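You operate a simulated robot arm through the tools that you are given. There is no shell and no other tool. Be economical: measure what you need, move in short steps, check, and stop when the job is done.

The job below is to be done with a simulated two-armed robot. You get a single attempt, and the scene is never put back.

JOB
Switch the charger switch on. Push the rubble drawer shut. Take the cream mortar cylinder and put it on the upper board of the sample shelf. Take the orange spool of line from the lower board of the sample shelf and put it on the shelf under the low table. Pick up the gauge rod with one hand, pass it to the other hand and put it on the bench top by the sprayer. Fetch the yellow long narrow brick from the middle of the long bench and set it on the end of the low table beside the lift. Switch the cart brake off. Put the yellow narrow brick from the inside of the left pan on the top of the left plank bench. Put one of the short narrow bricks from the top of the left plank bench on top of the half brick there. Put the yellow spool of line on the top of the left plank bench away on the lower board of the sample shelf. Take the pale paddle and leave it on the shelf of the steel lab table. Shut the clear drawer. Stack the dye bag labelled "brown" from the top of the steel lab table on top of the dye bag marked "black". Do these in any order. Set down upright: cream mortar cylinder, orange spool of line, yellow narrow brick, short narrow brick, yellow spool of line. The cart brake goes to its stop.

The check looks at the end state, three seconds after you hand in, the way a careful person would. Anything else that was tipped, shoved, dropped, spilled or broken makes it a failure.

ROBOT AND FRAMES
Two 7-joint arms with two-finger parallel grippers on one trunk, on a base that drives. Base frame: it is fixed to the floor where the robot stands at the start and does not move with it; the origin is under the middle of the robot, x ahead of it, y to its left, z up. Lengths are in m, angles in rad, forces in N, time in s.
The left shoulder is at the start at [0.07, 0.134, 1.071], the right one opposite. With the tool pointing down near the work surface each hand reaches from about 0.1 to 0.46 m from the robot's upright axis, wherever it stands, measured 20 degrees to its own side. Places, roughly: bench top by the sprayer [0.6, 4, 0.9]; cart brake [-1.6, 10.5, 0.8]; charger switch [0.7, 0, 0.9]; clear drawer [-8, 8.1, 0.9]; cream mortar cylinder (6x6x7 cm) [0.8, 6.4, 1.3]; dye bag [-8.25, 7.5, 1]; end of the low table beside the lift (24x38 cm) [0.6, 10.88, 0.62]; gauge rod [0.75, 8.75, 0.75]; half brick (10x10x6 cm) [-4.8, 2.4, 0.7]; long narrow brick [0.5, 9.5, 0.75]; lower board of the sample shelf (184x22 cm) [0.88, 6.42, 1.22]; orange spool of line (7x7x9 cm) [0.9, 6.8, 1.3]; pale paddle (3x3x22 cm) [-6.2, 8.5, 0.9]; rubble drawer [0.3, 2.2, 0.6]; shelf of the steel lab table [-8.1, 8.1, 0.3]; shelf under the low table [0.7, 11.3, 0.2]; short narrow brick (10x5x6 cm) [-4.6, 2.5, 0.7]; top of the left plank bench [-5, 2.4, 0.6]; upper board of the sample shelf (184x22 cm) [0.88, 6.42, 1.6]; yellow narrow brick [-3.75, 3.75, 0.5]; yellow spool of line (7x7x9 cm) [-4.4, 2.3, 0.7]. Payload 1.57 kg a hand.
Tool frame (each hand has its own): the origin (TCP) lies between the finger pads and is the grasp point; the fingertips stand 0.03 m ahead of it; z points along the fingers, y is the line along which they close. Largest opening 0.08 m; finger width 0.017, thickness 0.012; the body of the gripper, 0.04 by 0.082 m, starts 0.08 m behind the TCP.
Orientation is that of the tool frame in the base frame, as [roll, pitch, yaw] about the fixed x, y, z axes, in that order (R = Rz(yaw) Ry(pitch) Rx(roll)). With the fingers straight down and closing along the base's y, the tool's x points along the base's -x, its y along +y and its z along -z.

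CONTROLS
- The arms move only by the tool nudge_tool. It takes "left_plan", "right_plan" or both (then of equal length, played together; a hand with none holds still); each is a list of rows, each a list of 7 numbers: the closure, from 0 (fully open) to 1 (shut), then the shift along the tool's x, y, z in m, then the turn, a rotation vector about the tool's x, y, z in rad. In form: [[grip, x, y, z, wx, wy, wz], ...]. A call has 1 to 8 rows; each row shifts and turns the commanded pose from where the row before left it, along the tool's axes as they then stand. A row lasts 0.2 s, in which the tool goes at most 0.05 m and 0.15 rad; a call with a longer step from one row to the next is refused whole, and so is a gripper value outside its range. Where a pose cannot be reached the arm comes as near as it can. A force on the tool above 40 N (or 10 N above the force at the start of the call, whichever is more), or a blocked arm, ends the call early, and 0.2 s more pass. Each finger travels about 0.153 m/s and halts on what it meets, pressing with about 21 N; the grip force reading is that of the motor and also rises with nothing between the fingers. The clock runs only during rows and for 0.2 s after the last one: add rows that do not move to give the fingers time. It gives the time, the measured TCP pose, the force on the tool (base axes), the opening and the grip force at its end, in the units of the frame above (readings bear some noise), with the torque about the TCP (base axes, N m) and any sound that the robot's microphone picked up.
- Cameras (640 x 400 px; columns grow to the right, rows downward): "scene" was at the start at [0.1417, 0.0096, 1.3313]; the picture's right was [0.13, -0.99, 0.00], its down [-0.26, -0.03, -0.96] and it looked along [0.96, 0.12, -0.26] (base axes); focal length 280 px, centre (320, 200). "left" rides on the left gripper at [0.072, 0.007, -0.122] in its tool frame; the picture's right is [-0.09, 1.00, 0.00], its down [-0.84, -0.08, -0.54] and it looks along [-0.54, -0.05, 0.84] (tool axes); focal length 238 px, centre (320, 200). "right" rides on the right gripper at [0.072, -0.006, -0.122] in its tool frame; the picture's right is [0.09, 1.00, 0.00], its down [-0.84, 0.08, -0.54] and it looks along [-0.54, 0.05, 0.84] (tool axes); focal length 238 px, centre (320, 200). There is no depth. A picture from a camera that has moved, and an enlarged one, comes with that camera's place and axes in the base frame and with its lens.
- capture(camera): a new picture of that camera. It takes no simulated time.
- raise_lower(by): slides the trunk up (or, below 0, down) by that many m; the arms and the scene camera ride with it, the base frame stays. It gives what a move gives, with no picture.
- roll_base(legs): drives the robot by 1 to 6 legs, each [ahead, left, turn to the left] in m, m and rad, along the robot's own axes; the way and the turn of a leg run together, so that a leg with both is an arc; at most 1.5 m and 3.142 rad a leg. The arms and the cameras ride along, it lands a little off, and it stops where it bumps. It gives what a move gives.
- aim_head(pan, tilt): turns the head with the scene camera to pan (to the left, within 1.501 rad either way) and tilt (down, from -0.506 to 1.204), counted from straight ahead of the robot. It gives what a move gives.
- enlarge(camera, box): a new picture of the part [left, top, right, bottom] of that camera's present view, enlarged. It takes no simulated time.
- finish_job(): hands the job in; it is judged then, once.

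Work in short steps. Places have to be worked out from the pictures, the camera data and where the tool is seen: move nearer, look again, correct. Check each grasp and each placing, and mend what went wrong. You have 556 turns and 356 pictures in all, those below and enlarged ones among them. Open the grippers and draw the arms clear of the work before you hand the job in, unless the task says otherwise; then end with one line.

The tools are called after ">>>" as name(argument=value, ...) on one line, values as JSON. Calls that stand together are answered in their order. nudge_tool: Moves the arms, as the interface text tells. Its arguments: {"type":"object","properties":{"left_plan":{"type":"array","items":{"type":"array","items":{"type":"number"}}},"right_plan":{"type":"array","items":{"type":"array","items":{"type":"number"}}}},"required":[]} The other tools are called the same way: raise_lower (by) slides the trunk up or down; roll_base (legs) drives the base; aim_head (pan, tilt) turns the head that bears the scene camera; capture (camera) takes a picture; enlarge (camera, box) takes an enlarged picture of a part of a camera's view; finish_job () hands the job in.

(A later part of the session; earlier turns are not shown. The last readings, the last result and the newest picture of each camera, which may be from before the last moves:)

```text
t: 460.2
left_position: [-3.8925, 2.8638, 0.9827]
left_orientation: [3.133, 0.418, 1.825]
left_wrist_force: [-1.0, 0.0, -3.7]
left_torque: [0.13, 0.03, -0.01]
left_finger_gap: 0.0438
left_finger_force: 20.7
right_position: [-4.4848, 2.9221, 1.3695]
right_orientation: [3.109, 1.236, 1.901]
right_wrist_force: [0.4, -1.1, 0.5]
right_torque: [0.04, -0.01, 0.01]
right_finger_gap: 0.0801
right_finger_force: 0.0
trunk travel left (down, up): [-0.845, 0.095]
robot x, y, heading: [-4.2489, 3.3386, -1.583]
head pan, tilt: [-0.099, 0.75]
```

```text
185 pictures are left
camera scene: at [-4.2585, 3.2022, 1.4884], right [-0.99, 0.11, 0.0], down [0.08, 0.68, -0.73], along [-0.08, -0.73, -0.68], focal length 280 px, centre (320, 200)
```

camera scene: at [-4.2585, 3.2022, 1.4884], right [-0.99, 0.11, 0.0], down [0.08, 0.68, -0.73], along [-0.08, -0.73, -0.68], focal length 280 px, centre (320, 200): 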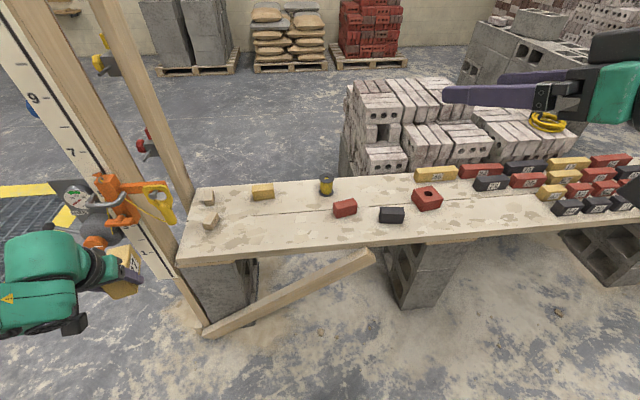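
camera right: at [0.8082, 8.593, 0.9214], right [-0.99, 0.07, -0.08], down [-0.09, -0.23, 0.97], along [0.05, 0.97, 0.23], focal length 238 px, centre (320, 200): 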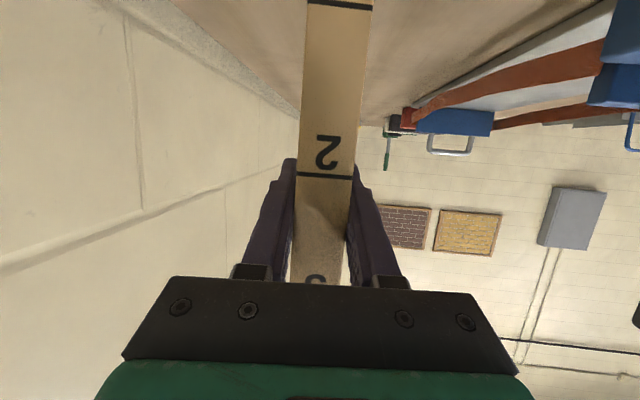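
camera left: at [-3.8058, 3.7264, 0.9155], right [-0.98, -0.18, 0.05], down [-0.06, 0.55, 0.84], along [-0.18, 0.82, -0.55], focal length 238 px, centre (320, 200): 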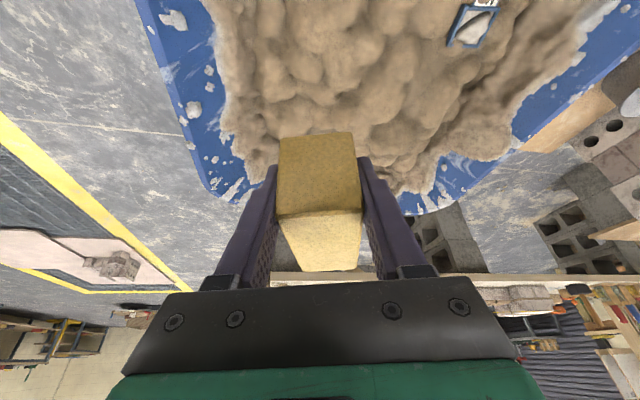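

Bench (y 2.17–2.55, top ≈0.63): yellow brick (-4.11,2.27), spool (-4.39,2.25), red short (-4.44,2.40), dark short (-4.62,2.46), red half brick with hole (-4.79,2.40). Free spot for the yellow narrow brick: about (-4.22,2.42). Slide right 0.33, ahead 0.43.

>>> roll_base(legs=[[0, -0.33, 0.013], [0.4, 0, 0]])

>>> capture(camera="scene")

>>> capture(camera="left")

```text
t: 464.5
left_position: [-4.2162, 2.4709, 0.9842]
left_orientation: [3.133, 0.421, 1.839]
left_wrist_force: [-0.4, 0.0, -4.2]
left_torque: [0.15, 0.02, 0.0]
left_finger_gap: 0.044
left_finger_force: 20.8
right_position: [-4.8058, 2.5199, 1.3707]
right_orientation: [3.111, 1.238, 1.921]
right_wrist_force: [0.5, 0.7, 0.2]
right_torque: [0.01, 0.0, -0.01]
right_finger_gap: 0.0798
right_finger_force: 0.0
trunk travel left (down, up): [-0.845, 0.095]
robot x, y, heading: [-4.5809, 2.9345, -1.567]
head pan, tilt: [-0.099, 0.75]
```

```text
184 pictures are left
camera scene: at [-4.5862, 2.8034, 1.4886], right [-1.0, 0.1, 0.0], down [0.06, 0.68, -0.73], along [-0.07, -0.73, -0.68], focal length 280 px, centre (320, 200)
```

scene: 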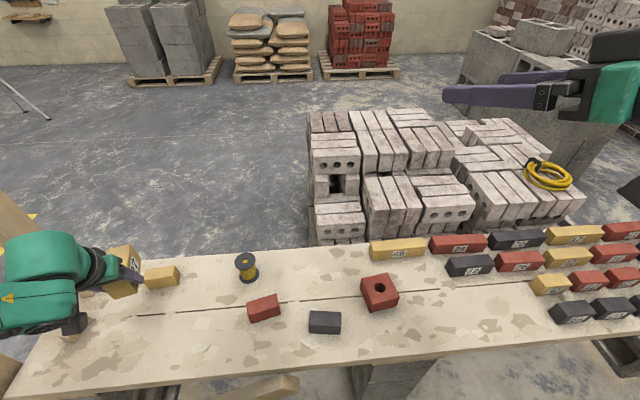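

```text
183 pictures are left
camera left: at [-4.2412, 2.5845, 1.0657], right [0.98, 0.19, 0.05], down [0.07, -0.55, 0.84], along [0.18, -0.82, -0.55], focal length 238 px, centre (320, 200)
```

left: 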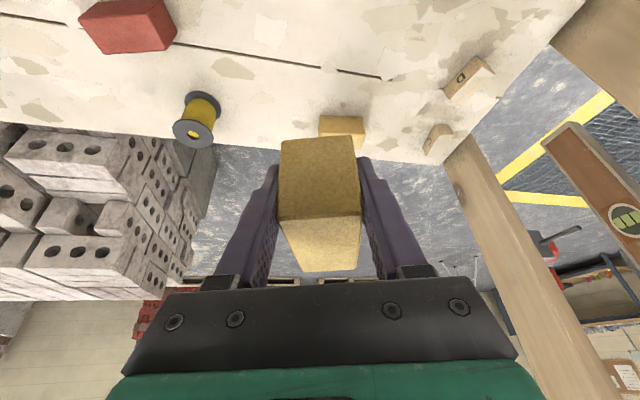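

Spot under the hand is free. I advance 3 cm and lower the trunk 0.26, then check.

>>> roll_base(legs=[[0.03, 0, 0]])

>>> raise_lower(by=-0.26)

>>> capture(camera="scene")

>>> capture(camera="left")

```text
t: 465.3
left_position: [-4.2137, 2.4444, 0.9858]
left_orientation: [3.134, 0.424, 1.84]
left_wrist_force: [-0.2, 0.8, -3.7]
left_torque: [0.1, 0.03, -0.02]
left_finger_gap: 0.044
left_finger_force: 20.7
right_position: [-4.8074, 2.4959, 1.3725]
right_orientation: [3.115, 1.241, 1.925]
right_wrist_force: [0.3, 0.5, 0.0]
right_torque: [-0.02, 0.01, -0.06]
right_finger_gap: 0.0798
right_finger_force: 0.0
trunk travel left (down, up): [-0.845, 0.095]
robot x, y, heading: [-4.5777, 2.9069, -1.57]
head pan, tilt: [-0.099, 0.75]
```

```text
t: 468.0
left_position: [-4.2155, 2.4402, 0.7246]
left_orientation: [3.133, 0.42, 1.839]
left_wrist_force: [0.4, 0.0, -4.2]
left_torque: [0.13, 0.0, -0.01]
left_finger_gap: 0.0439
left_finger_force: 21.2
right_position: [-4.8068, 2.489, 1.1102]
right_orientation: [3.11, 1.235, 1.919]
right_wrist_force: [0.3, 0.5, 0.5]
right_torque: [-0.01, -0.04, 0.01]
right_finger_gap: 0.0802
right_finger_force: 0.2
trunk travel left (down, up): [-0.585, 0.355]
robot x, y, heading: [-4.5777, 2.9082, -1.569]
head pan, tilt: [-0.099, 0.75]
```

```text
182 pictures are left
camera scene: at [-4.5861, 2.7719, 1.2284], right [-1.0, 0.1, 0.0], down [0.06, 0.68, -0.73], along [-0.07, -0.73, -0.68], focal length 280 px, centre (320, 200)
```

scene: 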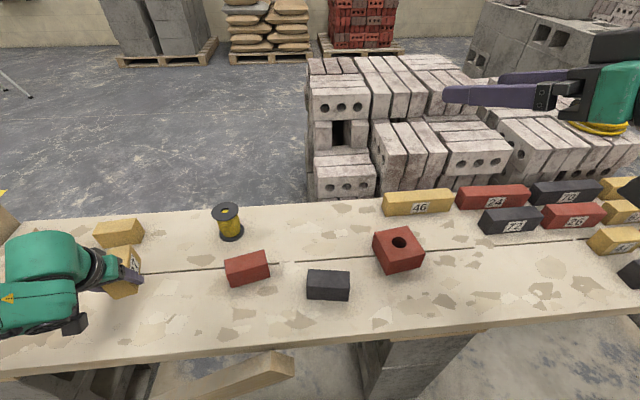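

```text
181 pictures are left
camera left: at [-4.2412, 2.5537, 0.8051], right [0.98, 0.19, 0.05], down [0.07, -0.55, 0.83], along [0.18, -0.82, -0.55], focal length 238 px, centre (320, 200)
```

left: 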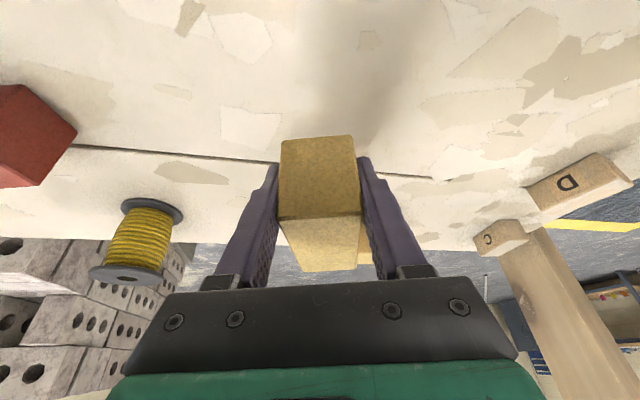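

Clear gap to the neighbouring brick. Lower 5 cm, then creep.

>>> raise_lower(by=-0.045)

>>> capture(camera="left")

>>> enlarge(camera="scene", box=[40, 180, 240, 330])

```text
t: 468.9
left_position: [-4.2161, 2.44, 0.6785]
left_orientation: [3.132, 0.42, 1.84]
left_wrist_force: [-0.5, -0.3, -3.9]
left_torque: [0.1, 0.03, 0.02]
left_finger_gap: 0.0436
left_finger_force: 21.1
right_position: [-4.8072, 2.4881, 1.064]
right_orientation: [3.111, 1.236, 1.92]
right_wrist_force: [-1.0, -0.3, 0.6]
right_torque: [0.01, 0.04, -0.03]
right_finger_gap: 0.08
right_finger_force: 0.2
trunk travel left (down, up): [-0.54, 0.4]
robot x, y, heading: [-4.5768, 2.9055, -1.568]
head pan, tilt: [-0.099, 0.75]
```

```text
180 pictures are left
camera left: at [-4.2412, 2.5538, 0.7601], right [0.98, 0.19, 0.05], down [0.07, -0.55, 0.83], along [0.18, -0.82, -0.55], focal length 238 px, centre (320, 200)
```

left: 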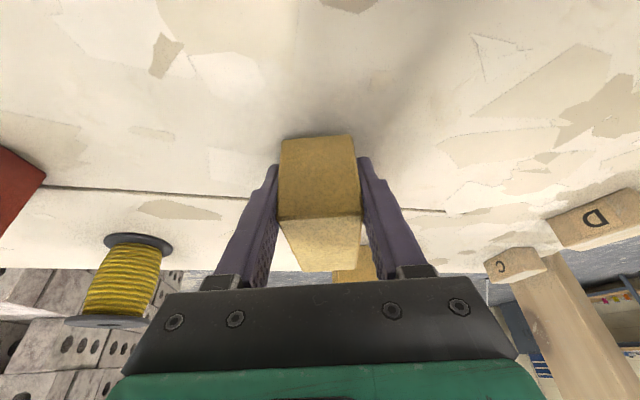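

```text
2.67 times, centred on (140, 255) of scene
camera zoom: at [-4.5862, 2.7721, 1.1833], right [-1.0, 0.1, 0.0], down [0.06, 0.68, -0.73], along [-0.07, -0.73, -0.68], focal length 748 px, centre (800, 53)
```

zoom: 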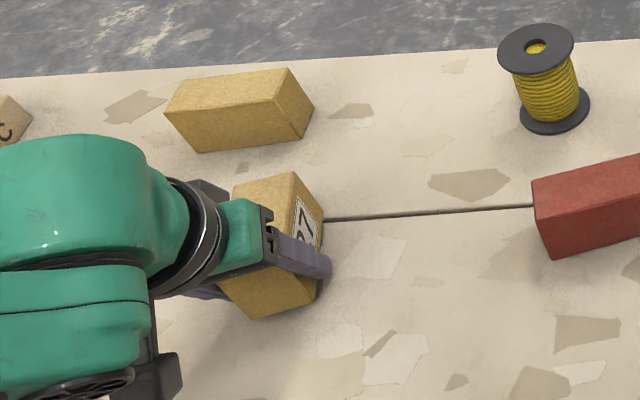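

>>> roll_base(legs=[[-0.015, 0, 0]])

>>> raise_lower(by=-0.01)

>>> raise_lower(by=-0.006)

>>> raise_lower(by=-0.005)

```text
t: 469.6
left_position: [-4.2149, 2.4549, 0.6768]
left_orientation: [3.134, 0.419, 1.839]
left_wrist_force: [-0.5, -0.2, -3.9]
left_torque: [0.12, 0.0, 0.01]
left_finger_gap: 0.044
left_finger_force: 20.4
right_position: [-4.8072, 2.5032, 1.0657]
right_orientation: [3.109, 1.236, 1.919]
right_wrist_force: [0.5, 0.9, -0.1]
right_torque: [-0.02, 0.01, -0.02]
right_finger_gap: 0.0799
right_finger_force: 0.1
trunk travel left (down, up): [-0.54, 0.4]
robot x, y, heading: [-4.5773, 2.9244, -1.566]
head pan, tilt: [-0.099, 0.75]
```

```text
t: 470.2
left_position: [-4.2163, 2.4557, 0.6716]
left_orientation: [3.134, 0.425, 1.838]
left_wrist_force: [2.4, -3.5, 11.0]
left_torque: [0.15, 0.33, 0.05]
left_finger_gap: 0.044
left_finger_force: 21.1
right_position: [-4.8085, 2.5056, 1.0555]
right_orientation: [3.108, 1.237, 1.918]
right_wrist_force: [-0.3, 0.1, -0.3]
right_torque: [0.01, -0.02, 0.01]
right_finger_gap: 0.0802
right_finger_force: 0.0
trunk travel left (down, up): [-0.53, 0.41]
robot x, y, heading: [-4.5739, 2.9258, -1.571]
head pan, tilt: [-0.099, 0.75]
```

```text
t: 470.7
left_position: [-4.2151, 2.4517, 0.6701]
left_orientation: [3.132, 0.437, 1.838]
left_wrist_force: [-0.4, 5.9, 19.8]
left_torque: [0.24, 0.63, -0.15]
left_finger_gap: 0.0439
left_finger_force: 21.0
right_position: [-4.8085, 2.5066, 1.0508]
right_orientation: [3.106, 1.239, 1.917]
right_wrist_force: [-0.3, -0.1, -0.5]
right_torque: [-0.01, -0.02, 0.03]
right_finger_gap: 0.0803
right_finger_force: 0.0
trunk travel left (down, up): [-0.525, 0.415]
robot x, y, heading: [-4.575, 2.9218, -1.569]
head pan, tilt: [-0.099, 0.75]
stopped: the force on the tool passed its limit at 42 N (the readings are from after the stop); the commanded pose is now the measured one
```

```text
t: 471.2
left_position: [-4.2159, 2.4485, 0.6713]
left_orientation: [3.131, 0.449, 1.836]
left_wrist_force: [-1.2, 4.9, 21.2]
left_torque: [0.16, 0.68, -0.19]
left_finger_gap: 0.0437
left_finger_force: 21.2
right_position: [-4.8087, 2.507, 1.0468]
right_orientation: [3.106, 1.239, 1.916]
right_wrist_force: [1.1, -0.4, -0.3]
right_torque: [0.01, -0.02, -0.02]
right_finger_gap: 0.0801
right_finger_force: 0.1
trunk travel left (down, up): [-0.52, 0.42]
robot x, y, heading: [-4.5745, 2.9242, -1.565]
head pan, tilt: [-0.099, 0.75]
stopped: the force on the tool passed its limit at 42 N (the readings are from after the stop); the commanded pose is now the measured one
```

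On the bench already (contact at TCP z≈0.672). Relieve 1 cm, then look before opening.

>>> raise_lower(by=0.009)

>>> capture(camera="left")

>>> enlarge(camera="scene", box=[40, 150, 240, 300])

```text
t: 471.8
left_position: [-4.2116, 2.4488, 0.6747]
left_orientation: [3.131, 0.437, 1.839]
left_wrist_force: [0.7, -0.3, -4.6]
left_torque: [0.11, 0.04, -0.04]
left_finger_gap: 0.0439
left_finger_force: 20.7
right_position: [-4.8065, 2.5033, 1.0547]
right_orientation: [3.108, 1.235, 1.918]
right_wrist_force: [0.4, 0.3, -0.2]
right_torque: [0.0, -0.03, 0.0]
right_finger_gap: 0.0801
right_finger_force: 0.1
trunk travel left (down, up): [-0.529, 0.411]
robot x, y, heading: [-4.5774, 2.9221, -1.567]
head pan, tilt: [-0.099, 0.75]
```

```text
178 pictures are left
camera left: at [-4.2397, 2.5646, 0.7535], right [0.98, 0.19, 0.05], down [0.06, -0.53, 0.84], along [0.18, -0.83, -0.53], focal length 238 px, centre (320, 200)
```

left: 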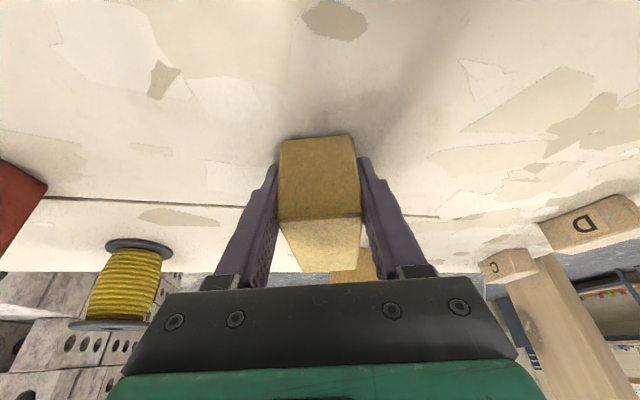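

```text
2.67 times, centred on (140, 225) of scene
camera zoom: at [-4.586, 2.7873, 1.1726], right [-1.0, 0.09, 0.0], down [0.06, 0.68, -0.73], along [-0.07, -0.73, -0.68], focal length 748 px, centre (800, 133)
```

zoom: 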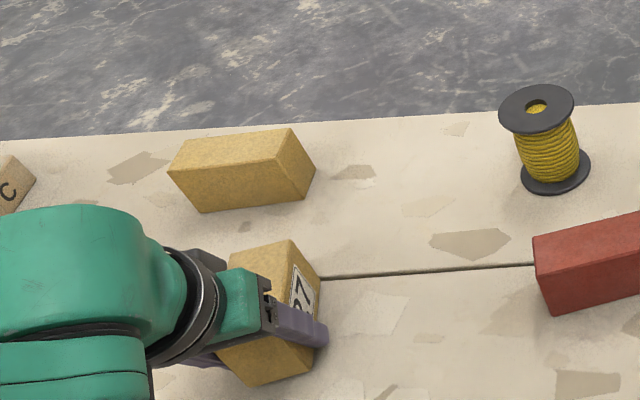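

It hangs ~3 mm above; lower 3 mm and release, then lift.

>>> raise_lower(by=-0.003)

>>> nudge_tool(left_plan=[[0.5, 0, 0, 0, 0, 0, 0], [0.2, 0, 0, 0, 0, 0, 0], [0.1, 0, 0, 0, 0, 0, 0]])

>>> raise_lower(by=0.2)

>>> capture(camera="left")

>>> capture(camera="scene")

```text
t: 472.3
left_position: [-4.2133, 2.4485, 0.6713]
left_orientation: [3.133, 0.44, 1.837]
left_wrist_force: [0.2, -0.1, -3.6]
left_torque: [0.13, 0.05, -0.01]
left_finger_gap: 0.0439
left_finger_force: 21.2
right_position: [-4.807, 2.5024, 1.0507]
right_orientation: [3.108, 1.237, 1.918]
right_wrist_force: [0.2, 0.3, -0.6]
right_torque: [-0.03, 0.01, -0.03]
right_finger_gap: 0.08
right_finger_force: 0.1
trunk travel left (down, up): [-0.526, 0.414]
robot x, y, heading: [-4.5811, 2.9184, -1.566]
head pan, tilt: [-0.099, 0.75]
```

```text
t: 473.1
left_position: [-4.214, 2.4492, 0.6723]
left_orientation: [3.129, 0.441, 1.836]
left_wrist_force: [0.4, -0.1, 0.9]
left_torque: [0.03, 0.01, 0.01]
left_finger_gap: 0.072
left_finger_force: 0.0
right_position: [-4.8066, 2.5032, 1.0513]
right_orientation: [3.108, 1.235, 1.92]
right_wrist_force: [1.1, 0.4, -0.7]
right_torque: [0.04, 0.0, 0.03]
right_finger_gap: 0.0799
right_finger_force: 0.1
trunk travel left (down, up): [-0.526, 0.414]
robot x, y, heading: [-4.5793, 2.9213, -1.566]
head pan, tilt: [-0.099, 0.75]
```

```text
t: 475.3
left_position: [-4.2129, 2.4487, 0.8723]
left_orientation: [3.131, 0.441, 1.838]
left_wrist_force: [0.6, -0.5, -0.4]
left_torque: [0.01, -0.02, 0.03]
left_finger_gap: 0.0721
left_finger_force: 0.1
right_position: [-4.8054, 2.5035, 1.2505]
right_orientation: [3.108, 1.236, 1.916]
right_wrist_force: [0.1, -0.2, -0.2]
right_torque: [0.01, 0.0, 0.0]
right_finger_gap: 0.08
right_finger_force: 0.0
trunk travel left (down, up): [-0.726, 0.214]
robot x, y, heading: [-4.5787, 2.9222, -1.558]
head pan, tilt: [-0.099, 0.75]
```

```text
176 pictures are left
camera left: at [-4.2401, 2.564, 0.9516], right [0.98, 0.19, 0.05], down [0.06, -0.53, 0.85], along [0.18, -0.83, -0.53], focal length 238 px, centre (320, 200)
```

left: 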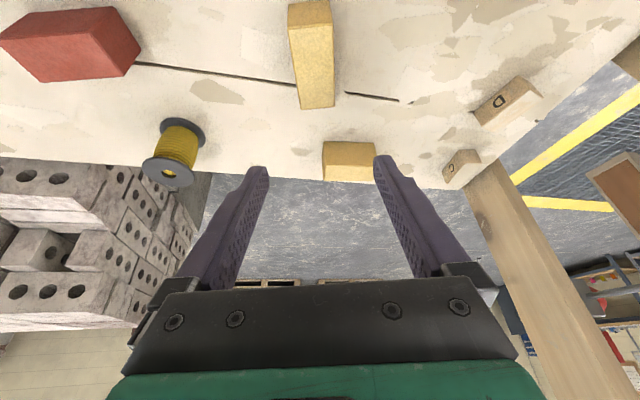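

```text
175 pictures are left
camera scene: at [-4.5864, 2.7875, 1.3698], right [-1.0, 0.09, 0.0], down [0.06, 0.68, -0.73], along [-0.07, -0.73, -0.68], focal length 280 px, centre (320, 200)
```

scene: 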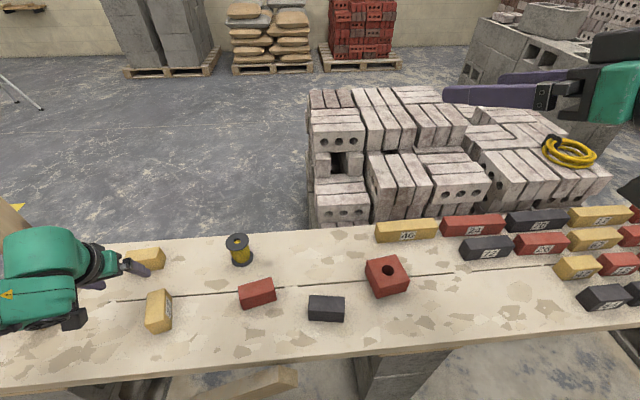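

The yellow narrow brick lies properly on the bench. Next: the dark short brick (-4.64,2.45) onto the half brick (-4.815,2.38). I turn the left hand straight down and yaw it 1.3 rad so the fingers close across the brick's width.

>>> roll_base(legs=[[0, -0.17, -0.012]])

>>> nudge_tool(left_plan=[[0, 0, 0, -0.02, 0, 0.147, 0], [0, 0, 0, -0.02, 0, 0.147, 0], [0, 0, 0, 0, 0, 0.147, 0], [0, 0, 0, 0, 0, 0, -0.147], [0, 0, 0, 0, 0, 0, -0.147], [0, 0, 0, 0, 0, 0, -0.147], [0, 0, 0, 0, 0, 0, -0.147], [0, 0, 0, 0, 0, 0, -0.147]])

>>> nudge_tool(left_plan=[[0, 0, 0, 0, 0, 0, -0.147], [0, 0, 0, 0, 0, 0, -0.147], [0, 0, 0, 0, 0, 0, -0.147], [0, 0, 0, 0, 0, 0, -0.12], [0, 0, 0, 0, 0, 0, 0]])

>>> capture(camera="left")

>>> capture(camera="scene")

```text
t: 476.7
left_position: [-4.3892, 2.4447, 0.8711]
left_orientation: [3.132, 0.441, 1.825]
left_wrist_force: [0.2, -0.6, -0.3]
left_torque: [-0.02, 0.02, 0.02]
left_finger_gap: 0.0723
left_finger_force: 0.0
right_position: [-4.98, 2.5068, 1.2512]
right_orientation: [3.112, 1.236, 1.912]
right_wrist_force: [0.4, -0.6, 0.8]
right_torque: [-0.02, -0.01, -0.04]
right_finger_gap: 0.08
right_finger_force: 0.1
trunk travel left (down, up): [-0.726, 0.214]
robot x, y, heading: [-4.7494, 2.9226, -1.58]
head pan, tilt: [-0.099, 0.75]
```

```text
t: 478.5
left_position: [-4.3928, 2.4584, 0.9085]
left_orientation: [3.134, 0.006, 2.566]
left_wrist_force: [-0.1, -0.5, 0.1]
left_torque: [0.01, -0.03, -0.01]
left_finger_gap: 0.0801
left_finger_force: 0.1
right_position: [-4.9825, 2.5069, 1.2502]
right_orientation: [3.108, 1.236, 1.908]
right_wrist_force: [-0.5, -0.5, -0.7]
right_torque: [0.0, 0.01, 0.02]
right_finger_gap: 0.0799
right_finger_force: 0.1
trunk travel left (down, up): [-0.726, 0.214]
robot x, y, heading: [-4.7496, 2.9223, -1.578]
head pan, tilt: [-0.099, 0.75]
```

```text
t: 479.7
left_position: [-4.3938, 2.4578, 0.9096]
left_orientation: [3.137, 0.01, 3.126]
left_wrist_force: [-0.1, -0.9, 0.4]
left_torque: [0.0, -0.01, 0.0]
left_finger_gap: 0.0802
left_finger_force: 0.1
right_position: [-4.9824, 2.508, 1.2503]
right_orientation: [3.109, 1.236, 1.906]
right_wrist_force: [0.0, 0.5, -0.5]
right_torque: [0.04, 0.04, 0.03]
right_finger_gap: 0.0799
right_finger_force: 0.0
trunk travel left (down, up): [-0.726, 0.214]
robot x, y, heading: [-4.7481, 2.9243, -1.575]
head pan, tilt: [-0.099, 0.75]
```

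```text
174 pictures are left
camera left: at [-4.4678, 2.4663, 1.0301], right [0.11, 0.99, 0.0], down [0.83, -0.09, 0.55], along [0.55, -0.06, -0.83], focal length 238 px, centre (320, 200)
```

left: 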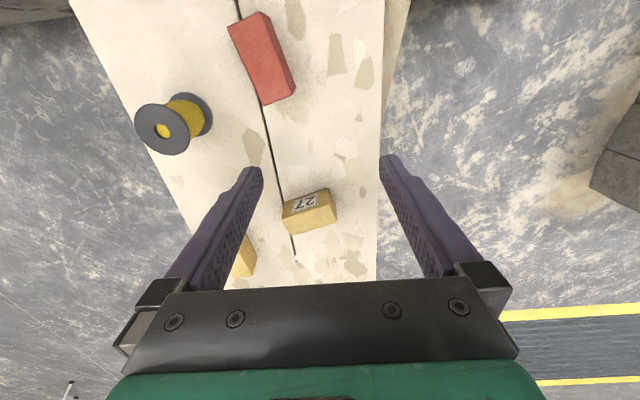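

```text
173 pictures are left
camera scene: at [-4.7579, 2.7879, 1.3699], right [-0.99, 0.11, 0.0], down [0.07, 0.68, -0.73], along [-0.08, -0.73, -0.68], focal length 280 px, centre (320, 200)
```

scene: 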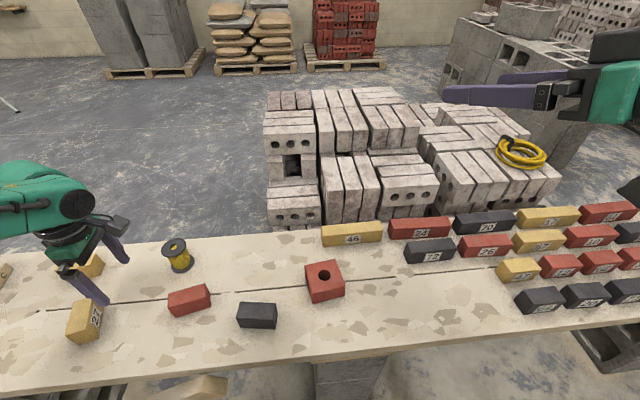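

Shift right 0.23 to put the left hand above the dark brick and view it.

>>> roll_base(legs=[[0, -0.21, 0]])

>>> capture(camera="left")

>>> capture(camera="scene")

```text
t: 481.4
left_position: [-4.6073, 2.4586, 0.9095]
left_orientation: [3.139, 0.009, 3.124]
left_wrist_force: [0.0, -1.0, -0.8]
left_torque: [-0.02, -0.05, 0.01]
left_finger_gap: 0.0797
left_finger_force: 0.0
right_position: [-5.194, 2.5111, 1.2516]
right_orientation: [3.112, 1.235, 1.906]
right_wrist_force: [-0.1, 0.3, -0.2]
right_torque: [0.02, 0.0, -0.03]
right_finger_gap: 0.0799
right_finger_force: 0.1
trunk travel left (down, up): [-0.726, 0.214]
robot x, y, heading: [-4.9607, 2.9219, -1.586]
head pan, tilt: [-0.099, 0.75]
```

```text
172 pictures are left
camera left: at [-4.6805, 2.4675, 1.0297], right [0.11, 0.99, 0.0], down [0.83, -0.1, 0.55], along [0.55, -0.06, -0.84], focal length 238 px, centre (320, 200)
```

left: 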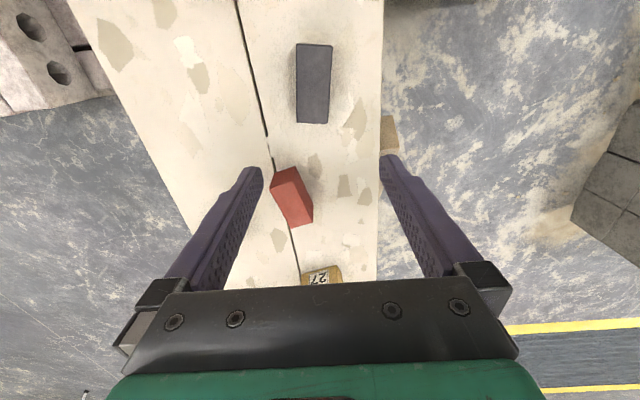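

```text
171 pictures are left
camera scene: at [-4.9693, 2.79, 1.3699], right [-0.99, 0.11, 0.0], down [0.07, 0.68, -0.73], along [-0.08, -0.73, -0.68], focal length 280 px, centre (320, 200)
```

scene: 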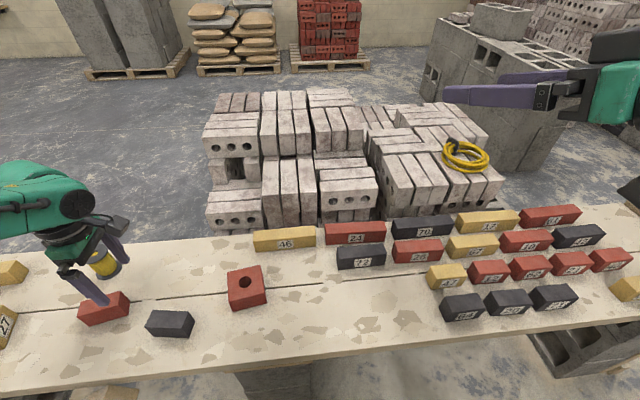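

Dark brick centre ≈(-4.635,2.457), axis turned -0.136 rad. I align (yaw 0.12), centre, and descend 16 cm.

>>> nudge_tool(left_plan=[[0, 0.014, -0.001, 0, 0, 0, 0.06], [0, 0.014, -0.001, 0, 0, 0, 0.06], [0, 0, 0, 0.04, 0, 0, 0], [0, 0, 0, 0.04, 0, 0, 0], [0, 0, 0, 0.04, 0, 0, 0], [0, 0, 0, 0.03, 0, 0, 0], [0, 0, 0, 0, 0, 0, 0]])

>>> capture(camera="left")

>>> enlarge(camera="scene", box=[60, 240, 280, 370])

```text
t: 483.0
left_position: [-4.6326, 2.4586, 0.7776]
left_orientation: [3.14, 0.008, 3.002]
left_wrist_force: [0.4, -0.2, -0.2]
left_torque: [0.02, 0.0, -0.01]
left_finger_gap: 0.0798
left_finger_force: 0.1
left hand out of reach, approached as far as the arm can: row 6
right_position: [-5.1941, 2.5122, 1.2524]
right_orientation: [3.112, 1.238, 1.905]
right_wrist_force: [0.2, -0.2, -0.1]
right_torque: [0.01, 0.01, -0.04]
right_finger_gap: 0.0801
right_finger_force: 0.1
trunk travel left (down, up): [-0.726, 0.214]
robot x, y, heading: [-4.9616, 2.9247, -1.582]
head pan, tilt: [-0.099, 0.75]
```

```text
170 pictures are left
camera left: at [-4.7051, 2.4752, 0.8979], right [0.23, 0.97, 0.0], down [0.81, -0.19, 0.55], along [0.54, -0.12, -0.84], focal length 238 px, centre (320, 200)
```

left: 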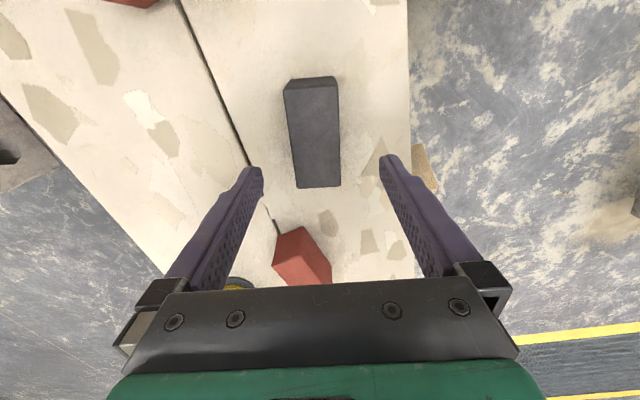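

```text
2.91 times, centred on (170, 305) of scene
camera zoom: at [-4.9696, 2.7909, 1.37], right [-0.99, 0.11, 0.0], down [0.07, 0.68, -0.73], along [-0.08, -0.73, -0.68], focal length 816 px, centre (756, -106)
```

zoom: 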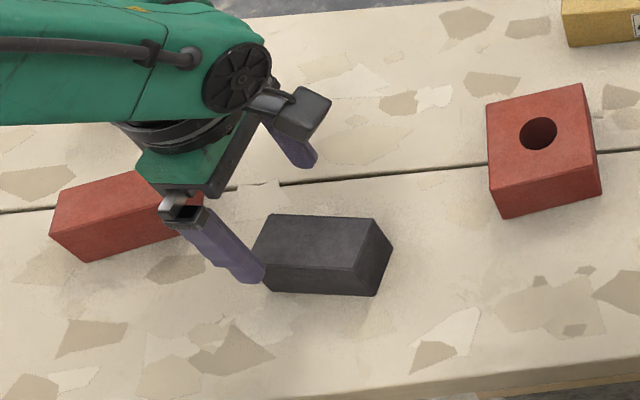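

Well aligned. The arm is at its low limit so I lower with the trunk: 6 cm, then the rest.

>>> raise_lower(by=-0.06)

>>> capture(camera="left")

```text
t: 484.0
left_position: [-4.6344, 2.4568, 0.7169]
left_orientation: [3.137, 0.01, 3.003]
left_wrist_force: [-0.4, -0.1, 0.5]
left_torque: [0.0, 0.03, 0.01]
left_finger_gap: 0.0799
left_finger_force: 0.1
right_position: [-5.1958, 2.5104, 1.1914]
right_orientation: [3.107, 1.237, 1.903]
right_wrist_force: [-0.3, 0.4, -0.2]
right_torque: [0.02, 0.02, 0.04]
right_finger_gap: 0.0801
right_finger_force: 0.1
trunk travel left (down, up): [-0.666, 0.274]
robot x, y, heading: [-4.9579, 2.927, -1.582]
head pan, tilt: [-0.099, 0.75]
```

```text
168 pictures are left
camera left: at [-4.7059, 2.4749, 0.8381], right [0.23, 0.97, 0.0], down [0.81, -0.19, 0.55], along [0.54, -0.12, -0.84], focal length 238 px, centre (320, 200)
```

left: 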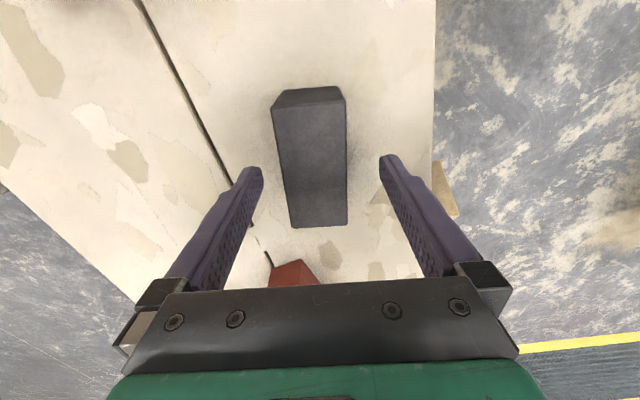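

Centred. Lower 3.5 cm and close.

>>> raise_lower(by=-0.034)

>>> nudge_tool(left_plan=[[0, 0, -0.003, 0, 0, 0, 0], [1, 0, 0, 0, 0, 0, 0], [1, 0, 0, 0, 0, 0, 0], [1, 0, 0, 0, 0, 0, 0]])

>>> raise_lower(by=0.13)

>>> capture(camera="left")

>>> capture(camera="scene")

```text
t: 484.8
left_position: [-4.6324, 2.4582, 0.6834]
left_orientation: [3.138, 0.01, 3.001]
left_wrist_force: [-0.5, -0.7, -0.6]
left_torque: [0.02, -0.03, -0.01]
left_finger_gap: 0.08
left_finger_force: 0.1
right_position: [-5.1959, 2.5106, 1.1568]
right_orientation: [3.107, 1.237, 1.903]
right_wrist_force: [-0.9, 0.2, -0.4]
right_torque: [0.01, -0.02, -0.04]
right_finger_gap: 0.08
right_finger_force: 0.2
trunk travel left (down, up): [-0.632, 0.308]
robot x, y, heading: [-4.9599, 2.926, -1.584]
head pan, tilt: [-0.099, 0.75]
```

```text
t: 485.8
left_position: [-4.6348, 2.4539, 0.6838]
left_orientation: [3.138, 0.011, 3.002]
left_wrist_force: [-1.4, -1.3, -0.3]
left_torque: [-0.13, -0.03, -0.07]
left_finger_gap: 0.0441
left_finger_force: 20.5
right_position: [-5.1953, 2.5086, 1.1573]
right_orientation: [3.108, 1.236, 1.901]
right_wrist_force: [0.0, -0.2, -0.7]
right_torque: [-0.03, 0.0, -0.01]
right_finger_gap: 0.08
right_finger_force: 0.0
trunk travel left (down, up): [-0.632, 0.308]
robot x, y, heading: [-4.9563, 2.9226, -1.579]
head pan, tilt: [-0.099, 0.75]
```

```text
t: 487.3
left_position: [-4.6353, 2.4546, 0.8133]
left_orientation: [3.137, 0.009, 3.001]
left_wrist_force: [-0.1, 0.2, -3.5]
left_torque: [0.01, 0.02, -0.01]
left_finger_gap: 0.044
left_finger_force: 21.1
right_position: [-5.1955, 2.5086, 1.2868]
right_orientation: [3.108, 1.236, 1.903]
right_wrist_force: [-0.4, 0.3, 0.4]
right_torque: [-0.01, 0.01, 0.02]
right_finger_gap: 0.0802
right_finger_force: 0.0
trunk travel left (down, up): [-0.762, 0.178]
robot x, y, heading: [-4.9593, 2.9238, -1.583]
head pan, tilt: [-0.099, 0.75]
```

```text
167 pictures are left
camera left: at [-4.7065, 2.4716, 0.9338], right [0.23, 0.97, 0.01], down [0.81, -0.19, 0.55], along [0.54, -0.12, -0.84], focal length 238 px, centre (320, 200)
```

left: 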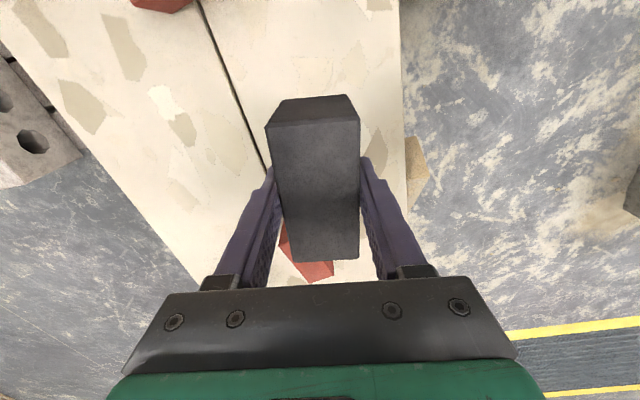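

```text
166 pictures are left
camera scene: at [-4.9703, 2.7893, 1.4058], right [-0.99, 0.11, 0.0], down [0.08, 0.68, -0.73], along [-0.08, -0.73, -0.68], focal length 280 px, centre (320, 200)
```

scene: 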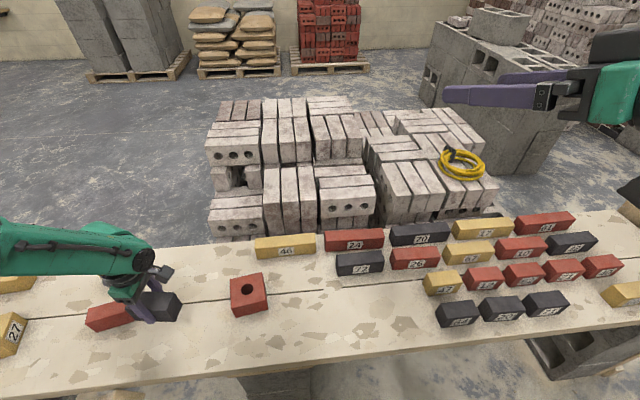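

Held. Half brick centre ≈(-4.818,2.368), top ≈0.70, axis +0.13 rad; target TCP z≈0.744. I rotate 0.28 rad to align, move right 0.183 and ahead 0.06.

>>> nudge_tool(left_plan=[[1, 0, 0, -0.02, 0, 0, -0.14], [1, 0, 0, -0.02, 0, 0, -0.14], [1, 0, 0, 0, 0, 0, 0]])

>>> roll_base(legs=[[0, -0.16, 0], [0.06, 0, 0]])

>>> capture(camera="left")

>>> capture(camera="scene")

```text
t: 488.1
left_position: [-4.6358, 2.4534, 0.8529]
left_orientation: [3.14, 0.011, -2.999]
left_wrist_force: [-0.4, -0.2, -4.0]
left_torque: [0.0, 0.02, 0.0]
left_finger_gap: 0.0438
left_finger_force: 21.1
right_position: [-5.1951, 2.5097, 1.2867]
right_orientation: [3.108, 1.237, 1.904]
right_wrist_force: [0.4, -0.1, 0.1]
right_torque: [-0.01, 0.0, 0.01]
right_finger_gap: 0.0798
right_finger_force: 0.0
trunk travel left (down, up): [-0.762, 0.178]
robot x, y, heading: [-4.9629, 2.9259, -1.585]
head pan, tilt: [-0.099, 0.75]
```

```text
t: 490.1
left_position: [-4.7977, 2.4005, 0.8549]
left_orientation: [-3.139, 0.009, -3.002]
left_wrist_force: [0.4, 0.8, -4.1]
left_torque: [0.0, 0.01, 0.03]
left_finger_gap: 0.0438
left_finger_force: 21.0
right_position: [-5.3572, 2.4587, 1.2899]
right_orientation: [3.116, 1.239, 1.908]
right_wrist_force: [0.4, -0.8, 1.4]
right_torque: [0.01, 0.0, -0.05]
right_finger_gap: 0.0799
right_finger_force: 0.1
trunk travel left (down, up): [-0.762, 0.178]
robot x, y, heading: [-5.124, 2.8673, -1.583]
head pan, tilt: [-0.099, 0.75]
```

```text
165 pictures are left
camera left: at [-4.871, 2.3981, 0.9761], right [-0.05, 1.0, 0.0], down [0.83, 0.04, 0.55], along [0.55, 0.02, -0.84], focal length 238 px, centre (320, 200)
```

left: 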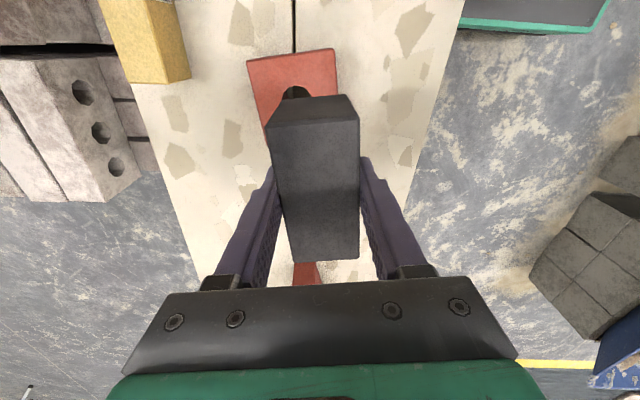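

```text
164 pictures are left
camera scene: at [-5.1316, 2.7382, 1.4064], right [-0.99, 0.11, 0.0], down [0.08, 0.68, -0.73], along [-0.08, -0.73, -0.68], focal length 280 px, centre (320, 200)
```

scene: 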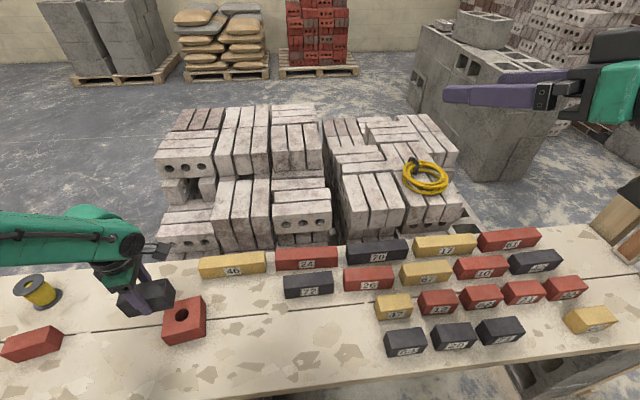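

Half brick confirmed at ≈(-4.82,2.371). Shift the hand there, then lower the trunk 9 cm and check.

>>> nudge_tool(left_plan=[[1, 0.013, -0.0134, 0, 0, 0, 0], [1, 0.013, -0.0134, 0, 0, 0, 0], [1, 0, 0, 0, 0, 0, 0]])

>>> raise_lower(by=-0.085)

>>> capture(camera="left")

>>> enlarge(camera="scene", box=[60, 220, 260, 360])

```text
t: 490.9
left_position: [-4.8192, 2.3658, 0.8511]
left_orientation: [3.139, 0.012, -3.002]
left_wrist_force: [0.3, -1.3, -4.3]
left_torque: [-0.03, 0.01, -0.02]
left_finger_gap: 0.0437
left_finger_force: 20.9
right_position: [-5.3565, 2.4515, 1.286]
right_orientation: [3.108, 1.234, 1.901]
right_wrist_force: [0.1, -0.3, -0.6]
right_torque: [-0.01, 0.0, 0.01]
right_finger_gap: 0.08
right_finger_force: 0.1
trunk travel left (down, up): [-0.762, 0.178]
robot x, y, heading: [-5.1195, 2.8666, -1.582]
head pan, tilt: [-0.099, 0.75]
```

```text
t: 492.1
left_position: [-4.819, 2.3663, 0.7666]
left_orientation: [3.14, 0.01, -3.002]
left_wrist_force: [0.0, 0.7, -4.9]
left_torque: [0.0, 0.01, 0.03]
left_finger_gap: 0.044
left_finger_force: 21.0
right_position: [-5.3575, 2.4529, 1.2022]
right_orientation: [3.109, 1.236, 1.901]
right_wrist_force: [-0.3, 0.4, -0.5]
right_torque: [0.02, 0.02, 0.01]
right_finger_gap: 0.0799
right_finger_force: 0.1
trunk travel left (down, up): [-0.677, 0.263]
robot x, y, heading: [-5.121, 2.8683, -1.58]
head pan, tilt: [-0.099, 0.75]
```

```text
163 pictures are left
camera left: at [-4.8932, 2.3637, 0.8882], right [-0.05, 1.0, 0.0], down [0.83, 0.04, 0.55], along [0.55, 0.03, -0.83], focal length 238 px, centre (320, 200)
```

left: 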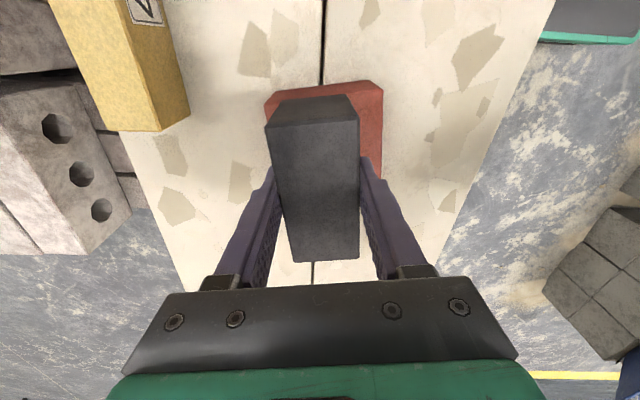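

```text
2.86 times, centred on (160, 290) of scene
camera zoom: at [-5.1326, 2.7328, 1.3208], right [-0.99, 0.11, 0.0], down [0.08, 0.68, -0.73], along [-0.08, -0.73, -0.68], focal length 802 px, centre (777, -57)
```

zoom: 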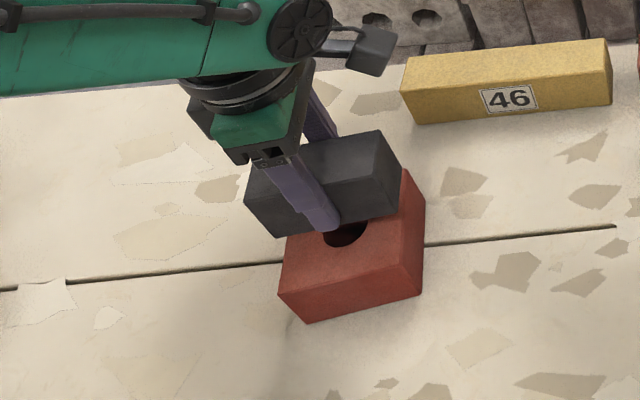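

Only ~1 cm off centre; correct, lower 1.8 cm and creep to contact.

>>> nudge_tool(left_plan=[[1, -0.01, 0.0055, 0, 0, 0, 0], [1, 0, 0, 0, 0, 0, 0]])

>>> raise_lower(by=-0.017)

>>> nudge_tool(left_plan=[[1, 0, 0, 0.003, 0, 0, 0], [1, 0, 0, 0, 0, 0, 0]])

>>> nudge_tool(left_plan=[[1, 0, 0, 0.003, 0, 0, 0], [1, 0, 0, 0, 0, 0, 0]])

```text
t: 492.7
left_position: [-4.8093, 2.3735, 0.7684]
left_orientation: [3.141, 0.011, -3.001]
left_wrist_force: [-0.1, -0.6, -4.1]
left_torque: [0.0, 0.0, 0.02]
left_finger_gap: 0.0437
left_finger_force: 21.0
right_position: [-5.3588, 2.4525, 1.2015]
right_orientation: [3.107, 1.235, 1.9]
right_wrist_force: [0.2, 0.4, -0.2]
right_torque: [0.0, -0.03, 0.0]
right_finger_gap: 0.0799
right_finger_force: 0.0
trunk travel left (down, up): [-0.677, 0.263]
robot x, y, heading: [-5.1224, 2.8675, -1.584]
head pan, tilt: [-0.099, 0.75]
```

```text
t: 493.4
left_position: [-4.8087, 2.3733, 0.7503]
left_orientation: [3.14, 0.012, -3.001]
left_wrist_force: [-0.6, 0.8, -4.5]
left_torque: [0.01, 0.01, -0.03]
left_finger_gap: 0.0438
left_finger_force: 20.8
right_position: [-5.3572, 2.4533, 1.1849]
right_orientation: [3.109, 1.233, 1.901]
right_wrist_force: [-0.3, 0.5, -0.5]
right_torque: [0.02, 0.0, -0.01]
right_finger_gap: 0.0797
right_finger_force: 0.1
trunk travel left (down, up): [-0.66, 0.28]
robot x, y, heading: [-5.1214, 2.868, -1.587]
head pan, tilt: [-0.099, 0.75]
```

```text
t: 494.0
left_position: [-4.8106, 2.3737, 0.7476]
left_orientation: [3.139, 0.01, -3.002]
left_wrist_force: [0.2, -0.2, -4.5]
left_torque: [0.0, 0.03, -0.02]
left_finger_gap: 0.0439
left_finger_force: 20.9
right_position: [-5.3589, 2.4529, 1.1849]
right_orientation: [3.111, 1.236, 1.902]
right_wrist_force: [-0.8, 0.4, -0.4]
right_torque: [0.01, 0.0, 0.0]
right_finger_gap: 0.0802
right_finger_force: 0.1
trunk travel left (down, up): [-0.66, 0.28]
robot x, y, heading: [-5.1207, 2.8717, -1.578]
head pan, tilt: [-0.099, 0.75]
```

```text
t: 494.6
left_position: [-4.8103, 2.3725, 0.7441]
left_orientation: [3.139, 0.01, -3.002]
left_wrist_force: [0.1, -0.9, -3.0]
left_torque: [0.03, -0.02, 0.0]
left_finger_gap: 0.0438
left_finger_force: 20.8
right_position: [-5.3588, 2.4539, 1.1854]
right_orientation: [3.109, 1.234, 1.904]
right_wrist_force: [0.5, 0.5, -0.3]
right_torque: [-0.01, -0.01, 0.0]
right_finger_gap: 0.0802
right_finger_force: 0.2
trunk travel left (down, up): [-0.66, 0.28]
robot x, y, heading: [-5.1206, 2.8691, -1.58]
head pan, tilt: [-0.099, 0.75]
```

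Contact is beginning as predicted. 1.5 mm more, open, lift.

>>> nudge_tool(left_plan=[[1, 0, 0, 0.0015, 0, 0, 0], [1, 0, 0, 0, 0, 0, 0], [0.6, 0, 0, 0, 0, 0, 0], [0.3, 0, 0, 0, 0, 0, 0], [0.3, 0, 0, 0, 0, 0, 0]])

>>> raise_lower(by=0.15)

>>> capture(camera="left")

>>> enlarge(camera="scene", box=[60, 220, 260, 360])

```text
t: 495.8
left_position: [-4.8092, 2.374, 0.744]
left_orientation: [3.139, 0.011, -3.002]
left_wrist_force: [-0.6, 0.2, 1.5]
left_torque: [0.06, -0.02, 0.03]
left_finger_gap: 0.0561
left_finger_force: 0.0
right_position: [-5.3586, 2.4542, 1.1858]
right_orientation: [3.108, 1.235, 1.901]
right_wrist_force: [0.1, -0.1, 0.5]
right_torque: [-0.01, 0.0, 0.0]
right_finger_gap: 0.08
right_finger_force: 0.1
trunk travel left (down, up): [-0.66, 0.28]
robot x, y, heading: [-5.1244, 2.8687, -1.581]
head pan, tilt: [-0.099, 0.75]
```

```text
t: 497.5
left_position: [-4.8095, 2.3742, 0.8936]
left_orientation: [3.14, 0.012, -3.003]
left_wrist_force: [0.0, -0.3, 0.4]
left_torque: [-0.01, 0.01, 0.0]
left_finger_gap: 0.0561
left_finger_force: 0.1
right_position: [-5.3586, 2.4539, 1.3353]
right_orientation: [3.109, 1.236, 1.9]
right_wrist_force: [-0.4, -0.3, 0.1]
right_torque: [-0.01, 0.04, 0.0]
right_finger_gap: 0.0798
right_finger_force: 0.0
trunk travel left (down, up): [-0.81, 0.13]
robot x, y, heading: [-5.1197, 2.8681, -1.582]
head pan, tilt: [-0.099, 0.75]
```

```text
161 pictures are left
camera left: at [-4.8838, 2.3706, 1.0145], right [-0.05, 1.0, 0.0], down [0.83, 0.04, 0.55], along [0.55, 0.03, -0.83], focal length 238 px, centre (320, 200)
```

left: 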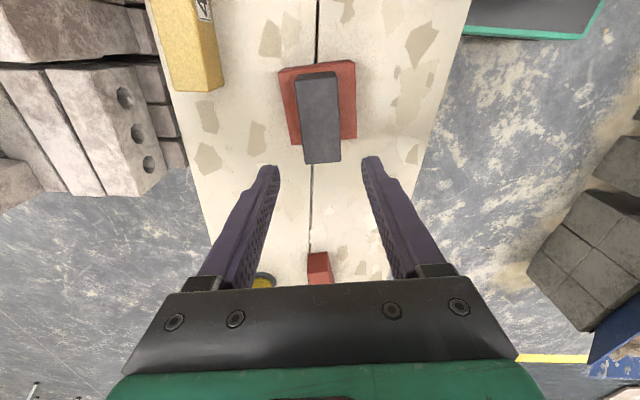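

```text
2.86 times, centred on (160, 290) of scene
camera zoom: at [-5.1331, 2.7333, 1.4538], right [-0.99, 0.11, 0.0], down [0.08, 0.68, -0.73], along [-0.08, -0.73, -0.68], focal length 802 px, centre (777, -57)
```

zoom: 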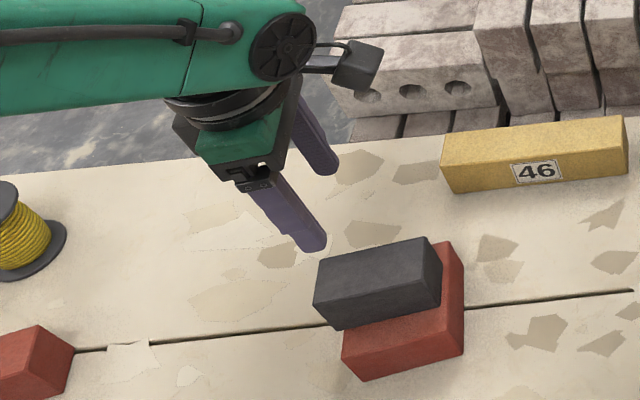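

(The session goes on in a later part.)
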